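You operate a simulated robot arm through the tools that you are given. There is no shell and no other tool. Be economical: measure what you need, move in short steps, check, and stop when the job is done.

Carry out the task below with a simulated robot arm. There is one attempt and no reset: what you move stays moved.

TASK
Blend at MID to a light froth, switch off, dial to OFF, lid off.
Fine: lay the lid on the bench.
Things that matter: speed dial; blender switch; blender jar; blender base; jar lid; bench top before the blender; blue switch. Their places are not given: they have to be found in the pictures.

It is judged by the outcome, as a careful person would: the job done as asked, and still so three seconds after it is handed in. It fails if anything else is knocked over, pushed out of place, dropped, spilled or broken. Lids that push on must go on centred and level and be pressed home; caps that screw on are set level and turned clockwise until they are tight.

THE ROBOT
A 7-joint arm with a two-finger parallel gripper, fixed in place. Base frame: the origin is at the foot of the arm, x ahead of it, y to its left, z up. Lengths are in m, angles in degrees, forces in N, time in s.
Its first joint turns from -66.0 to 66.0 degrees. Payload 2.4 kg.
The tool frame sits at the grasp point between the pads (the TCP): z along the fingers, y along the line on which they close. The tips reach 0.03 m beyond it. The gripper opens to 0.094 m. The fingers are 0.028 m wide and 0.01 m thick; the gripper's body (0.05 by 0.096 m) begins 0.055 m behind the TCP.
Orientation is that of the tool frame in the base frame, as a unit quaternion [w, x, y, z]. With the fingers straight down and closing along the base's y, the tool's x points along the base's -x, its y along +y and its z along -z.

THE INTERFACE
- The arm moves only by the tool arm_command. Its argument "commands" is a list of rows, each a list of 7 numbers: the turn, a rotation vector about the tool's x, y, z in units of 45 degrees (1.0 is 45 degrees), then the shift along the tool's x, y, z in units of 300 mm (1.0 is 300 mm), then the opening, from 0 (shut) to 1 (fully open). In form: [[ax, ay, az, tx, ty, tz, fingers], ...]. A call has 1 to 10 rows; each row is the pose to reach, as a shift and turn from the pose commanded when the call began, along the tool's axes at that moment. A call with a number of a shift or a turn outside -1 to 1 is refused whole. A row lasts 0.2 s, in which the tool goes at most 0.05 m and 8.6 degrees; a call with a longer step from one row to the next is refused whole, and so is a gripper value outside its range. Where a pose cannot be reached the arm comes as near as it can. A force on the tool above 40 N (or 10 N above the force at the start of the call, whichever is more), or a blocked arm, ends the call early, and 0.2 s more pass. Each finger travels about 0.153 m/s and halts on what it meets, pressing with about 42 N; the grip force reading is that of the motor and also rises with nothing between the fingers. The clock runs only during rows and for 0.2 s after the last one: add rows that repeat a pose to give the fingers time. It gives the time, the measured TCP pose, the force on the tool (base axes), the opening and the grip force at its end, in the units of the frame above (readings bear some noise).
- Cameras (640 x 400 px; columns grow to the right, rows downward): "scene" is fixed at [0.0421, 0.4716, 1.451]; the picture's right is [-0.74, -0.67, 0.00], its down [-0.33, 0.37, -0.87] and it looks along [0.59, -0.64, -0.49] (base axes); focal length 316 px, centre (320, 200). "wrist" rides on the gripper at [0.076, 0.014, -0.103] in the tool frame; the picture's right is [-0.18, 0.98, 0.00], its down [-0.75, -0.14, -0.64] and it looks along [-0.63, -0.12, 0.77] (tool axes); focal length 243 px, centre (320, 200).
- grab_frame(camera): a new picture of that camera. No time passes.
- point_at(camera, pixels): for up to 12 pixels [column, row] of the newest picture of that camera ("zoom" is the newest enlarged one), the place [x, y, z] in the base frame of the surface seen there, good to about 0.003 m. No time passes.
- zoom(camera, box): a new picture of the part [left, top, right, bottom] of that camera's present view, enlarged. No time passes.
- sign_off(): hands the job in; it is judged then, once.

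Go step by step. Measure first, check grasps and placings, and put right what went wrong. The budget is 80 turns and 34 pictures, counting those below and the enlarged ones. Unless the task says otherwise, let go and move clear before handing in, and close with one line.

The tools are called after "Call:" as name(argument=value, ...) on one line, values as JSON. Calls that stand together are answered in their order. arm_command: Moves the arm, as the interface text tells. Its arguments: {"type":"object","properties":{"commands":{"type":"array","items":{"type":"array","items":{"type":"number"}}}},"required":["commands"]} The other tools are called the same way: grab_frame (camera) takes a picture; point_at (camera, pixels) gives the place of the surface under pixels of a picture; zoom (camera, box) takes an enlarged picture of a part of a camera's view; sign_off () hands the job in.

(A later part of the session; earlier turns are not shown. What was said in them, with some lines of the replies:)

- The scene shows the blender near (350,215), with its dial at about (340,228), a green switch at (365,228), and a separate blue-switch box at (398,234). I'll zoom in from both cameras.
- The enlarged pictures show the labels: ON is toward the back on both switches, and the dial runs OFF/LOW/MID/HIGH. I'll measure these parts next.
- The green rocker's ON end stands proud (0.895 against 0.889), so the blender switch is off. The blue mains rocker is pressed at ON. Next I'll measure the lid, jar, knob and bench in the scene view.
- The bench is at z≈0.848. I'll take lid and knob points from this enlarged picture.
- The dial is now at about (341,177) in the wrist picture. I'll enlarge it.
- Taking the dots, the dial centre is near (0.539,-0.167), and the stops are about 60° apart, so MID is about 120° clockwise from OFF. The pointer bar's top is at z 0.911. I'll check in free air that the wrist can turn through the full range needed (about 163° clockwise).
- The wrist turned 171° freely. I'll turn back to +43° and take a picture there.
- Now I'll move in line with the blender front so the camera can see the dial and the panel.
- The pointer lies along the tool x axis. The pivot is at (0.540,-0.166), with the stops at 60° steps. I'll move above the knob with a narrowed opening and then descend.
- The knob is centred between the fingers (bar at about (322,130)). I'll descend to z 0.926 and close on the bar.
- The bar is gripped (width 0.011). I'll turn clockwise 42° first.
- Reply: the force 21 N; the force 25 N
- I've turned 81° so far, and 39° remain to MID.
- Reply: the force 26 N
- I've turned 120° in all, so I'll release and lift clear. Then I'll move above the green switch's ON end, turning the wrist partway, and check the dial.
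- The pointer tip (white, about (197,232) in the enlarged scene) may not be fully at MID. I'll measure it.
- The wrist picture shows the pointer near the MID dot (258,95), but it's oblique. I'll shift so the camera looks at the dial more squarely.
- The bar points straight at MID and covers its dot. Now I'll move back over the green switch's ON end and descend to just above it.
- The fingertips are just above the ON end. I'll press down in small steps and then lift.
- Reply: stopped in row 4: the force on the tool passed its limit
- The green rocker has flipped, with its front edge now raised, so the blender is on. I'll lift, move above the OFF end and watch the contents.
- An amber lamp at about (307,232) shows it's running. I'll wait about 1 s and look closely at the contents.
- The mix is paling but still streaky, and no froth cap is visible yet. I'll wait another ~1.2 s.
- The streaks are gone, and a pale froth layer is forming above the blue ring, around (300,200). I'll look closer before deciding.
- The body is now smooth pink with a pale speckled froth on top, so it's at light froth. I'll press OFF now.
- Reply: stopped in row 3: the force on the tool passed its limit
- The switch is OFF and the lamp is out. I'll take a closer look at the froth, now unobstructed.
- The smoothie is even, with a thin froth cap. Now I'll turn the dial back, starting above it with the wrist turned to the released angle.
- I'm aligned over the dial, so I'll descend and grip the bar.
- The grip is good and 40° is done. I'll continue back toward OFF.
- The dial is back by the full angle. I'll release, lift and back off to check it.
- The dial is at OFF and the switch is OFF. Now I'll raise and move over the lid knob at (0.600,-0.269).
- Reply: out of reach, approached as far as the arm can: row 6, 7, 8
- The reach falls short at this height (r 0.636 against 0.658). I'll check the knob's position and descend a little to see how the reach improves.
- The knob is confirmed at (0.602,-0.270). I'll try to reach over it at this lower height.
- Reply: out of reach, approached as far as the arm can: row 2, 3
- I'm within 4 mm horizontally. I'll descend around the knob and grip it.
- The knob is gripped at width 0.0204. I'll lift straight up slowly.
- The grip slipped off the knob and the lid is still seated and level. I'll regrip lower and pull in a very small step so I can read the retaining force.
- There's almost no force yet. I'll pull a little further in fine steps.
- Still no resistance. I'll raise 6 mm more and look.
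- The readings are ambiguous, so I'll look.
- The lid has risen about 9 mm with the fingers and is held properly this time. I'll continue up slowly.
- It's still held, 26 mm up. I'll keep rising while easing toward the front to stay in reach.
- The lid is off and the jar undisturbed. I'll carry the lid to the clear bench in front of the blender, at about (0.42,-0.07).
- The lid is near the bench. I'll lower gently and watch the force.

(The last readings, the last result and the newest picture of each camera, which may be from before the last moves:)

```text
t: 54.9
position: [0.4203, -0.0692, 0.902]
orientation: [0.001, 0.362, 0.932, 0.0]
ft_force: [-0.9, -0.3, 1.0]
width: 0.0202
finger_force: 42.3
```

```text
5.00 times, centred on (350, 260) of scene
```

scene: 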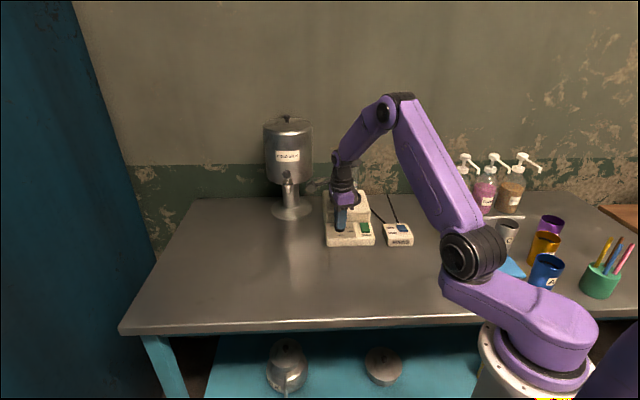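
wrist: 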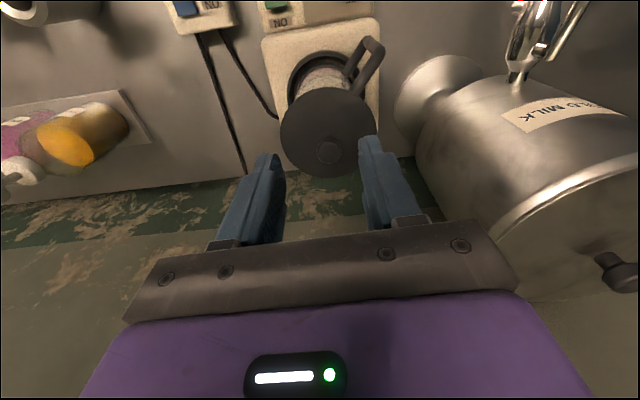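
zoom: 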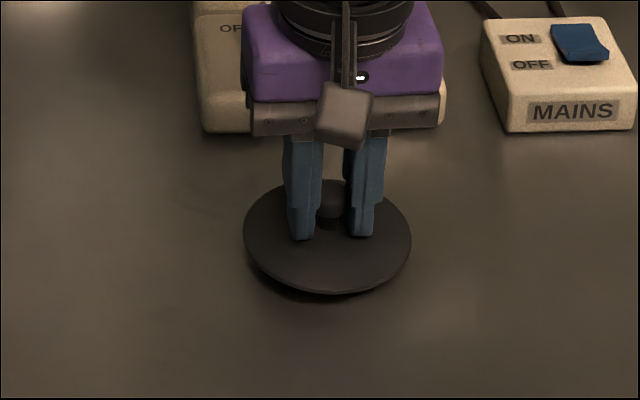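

There's still a small gap. I'll keep lowering in small increments.

Call:
arm_command(commands=[[0, 0, 0, 0, 0, 0.007, 0], [0, 0, 0, 0, 0, 0.014, 0], [0, 0, 0, 0, 0, 0.014, 0]])

Call:
arm_command(commands=[[0, 0, 0, 0, 0, 0.005, 0], [0, 0, 0, 0, 0, 0.009, 0], [0, 0, 0, 0, 0, 0.009, 0]])

```text
t: 55.7
position: [0.4207, -0.0707, 0.8973]
orientation: [0.001, 0.362, 0.932, 0.0]
ft_force: [-1.0, -0.3, -0.3]
width: 0.02
finger_force: 42.6
```

```text
t: 56.5
position: [0.42, -0.0697, 0.8963]
orientation: [0.002, 0.363, 0.932, 0.0]
ft_force: [-3.5, 1.1, 21.9]
width: 0.0201
finger_force: 42.7
```

The force rose to 22 N at z 0.896, so the lid is resting on the bench. I'll back off 1 mm, open and rise.

Call:
arm_command(commands=[[0, 0, 0, 0, 0, -0.004, 0], [0, 0, 0, 0, 0, -0.004, 0.15], [0, 0, 0, 0, 0, -0.004, 0.4], [0, 0, 0, 0, 0, -0.004, 0.4], [0, 0, 0, 0, 0, -0.06, 0.4], [0, 0, 0, 0, 0, -0.18, 0.4], [0, 0, 0, 0, 0, -0.34, 0.4], [0, 0, 0, 0, 0, -0.5, 0.4], [0, 0, 0, 0, 0, -0.65, 0.4]])

Call:
arm_command(commands=[[0, 0, 0, 0.05, -0.1, 0, 0.4], [0, 0, 0, 0.1, -0.22, 0, 0.4], [0, 0, 0, 0.1, -0.34, 0, 0.4], [0, 0, 0, 0.1, -0.46, 0, 0.4], [0, 0, 0, 0.1, -0.46, 0, 0.4]])

Call:
zoom(camera="scene", box=[270, 140, 430, 300])

```text
t: 58.5
position: [0.4205, -0.07, 1.0892]
orientation: [0.0, 0.362, 0.932, 0.0]
ft_force: [1.0, 0.5, 1.0]
width: 0.0375
finger_force: 0.0
```

```text
t: 59.7
position: [0.3045, -0.151, 1.0915]
orientation: [0.001, 0.362, 0.932, -0.001]
ft_force: [-0.1, -0.5, 0.2]
width: 0.0372
finger_force: 0.0
```

```text
2.50 times, centred on (350, 220) of scene
```

zoom: 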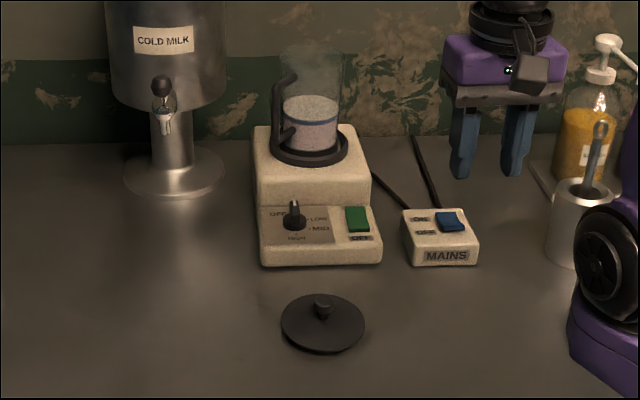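

The picture shows the lid lying flat on the bench, the dial at OFF, the switch off, the jar in place and the arm clear, so I'm handing in.

Call:
sign_off()

```text
The job is handed in.
```

The smoothie was blended at MID for about 4 s to a light froth, judged by eye; the switch is off, the dial is at OFF, and the lid lies flat on the bench in front of the blender. The first pull on the lid slipped off its knob, the second lifted it cleanly, and nothing else was moved.
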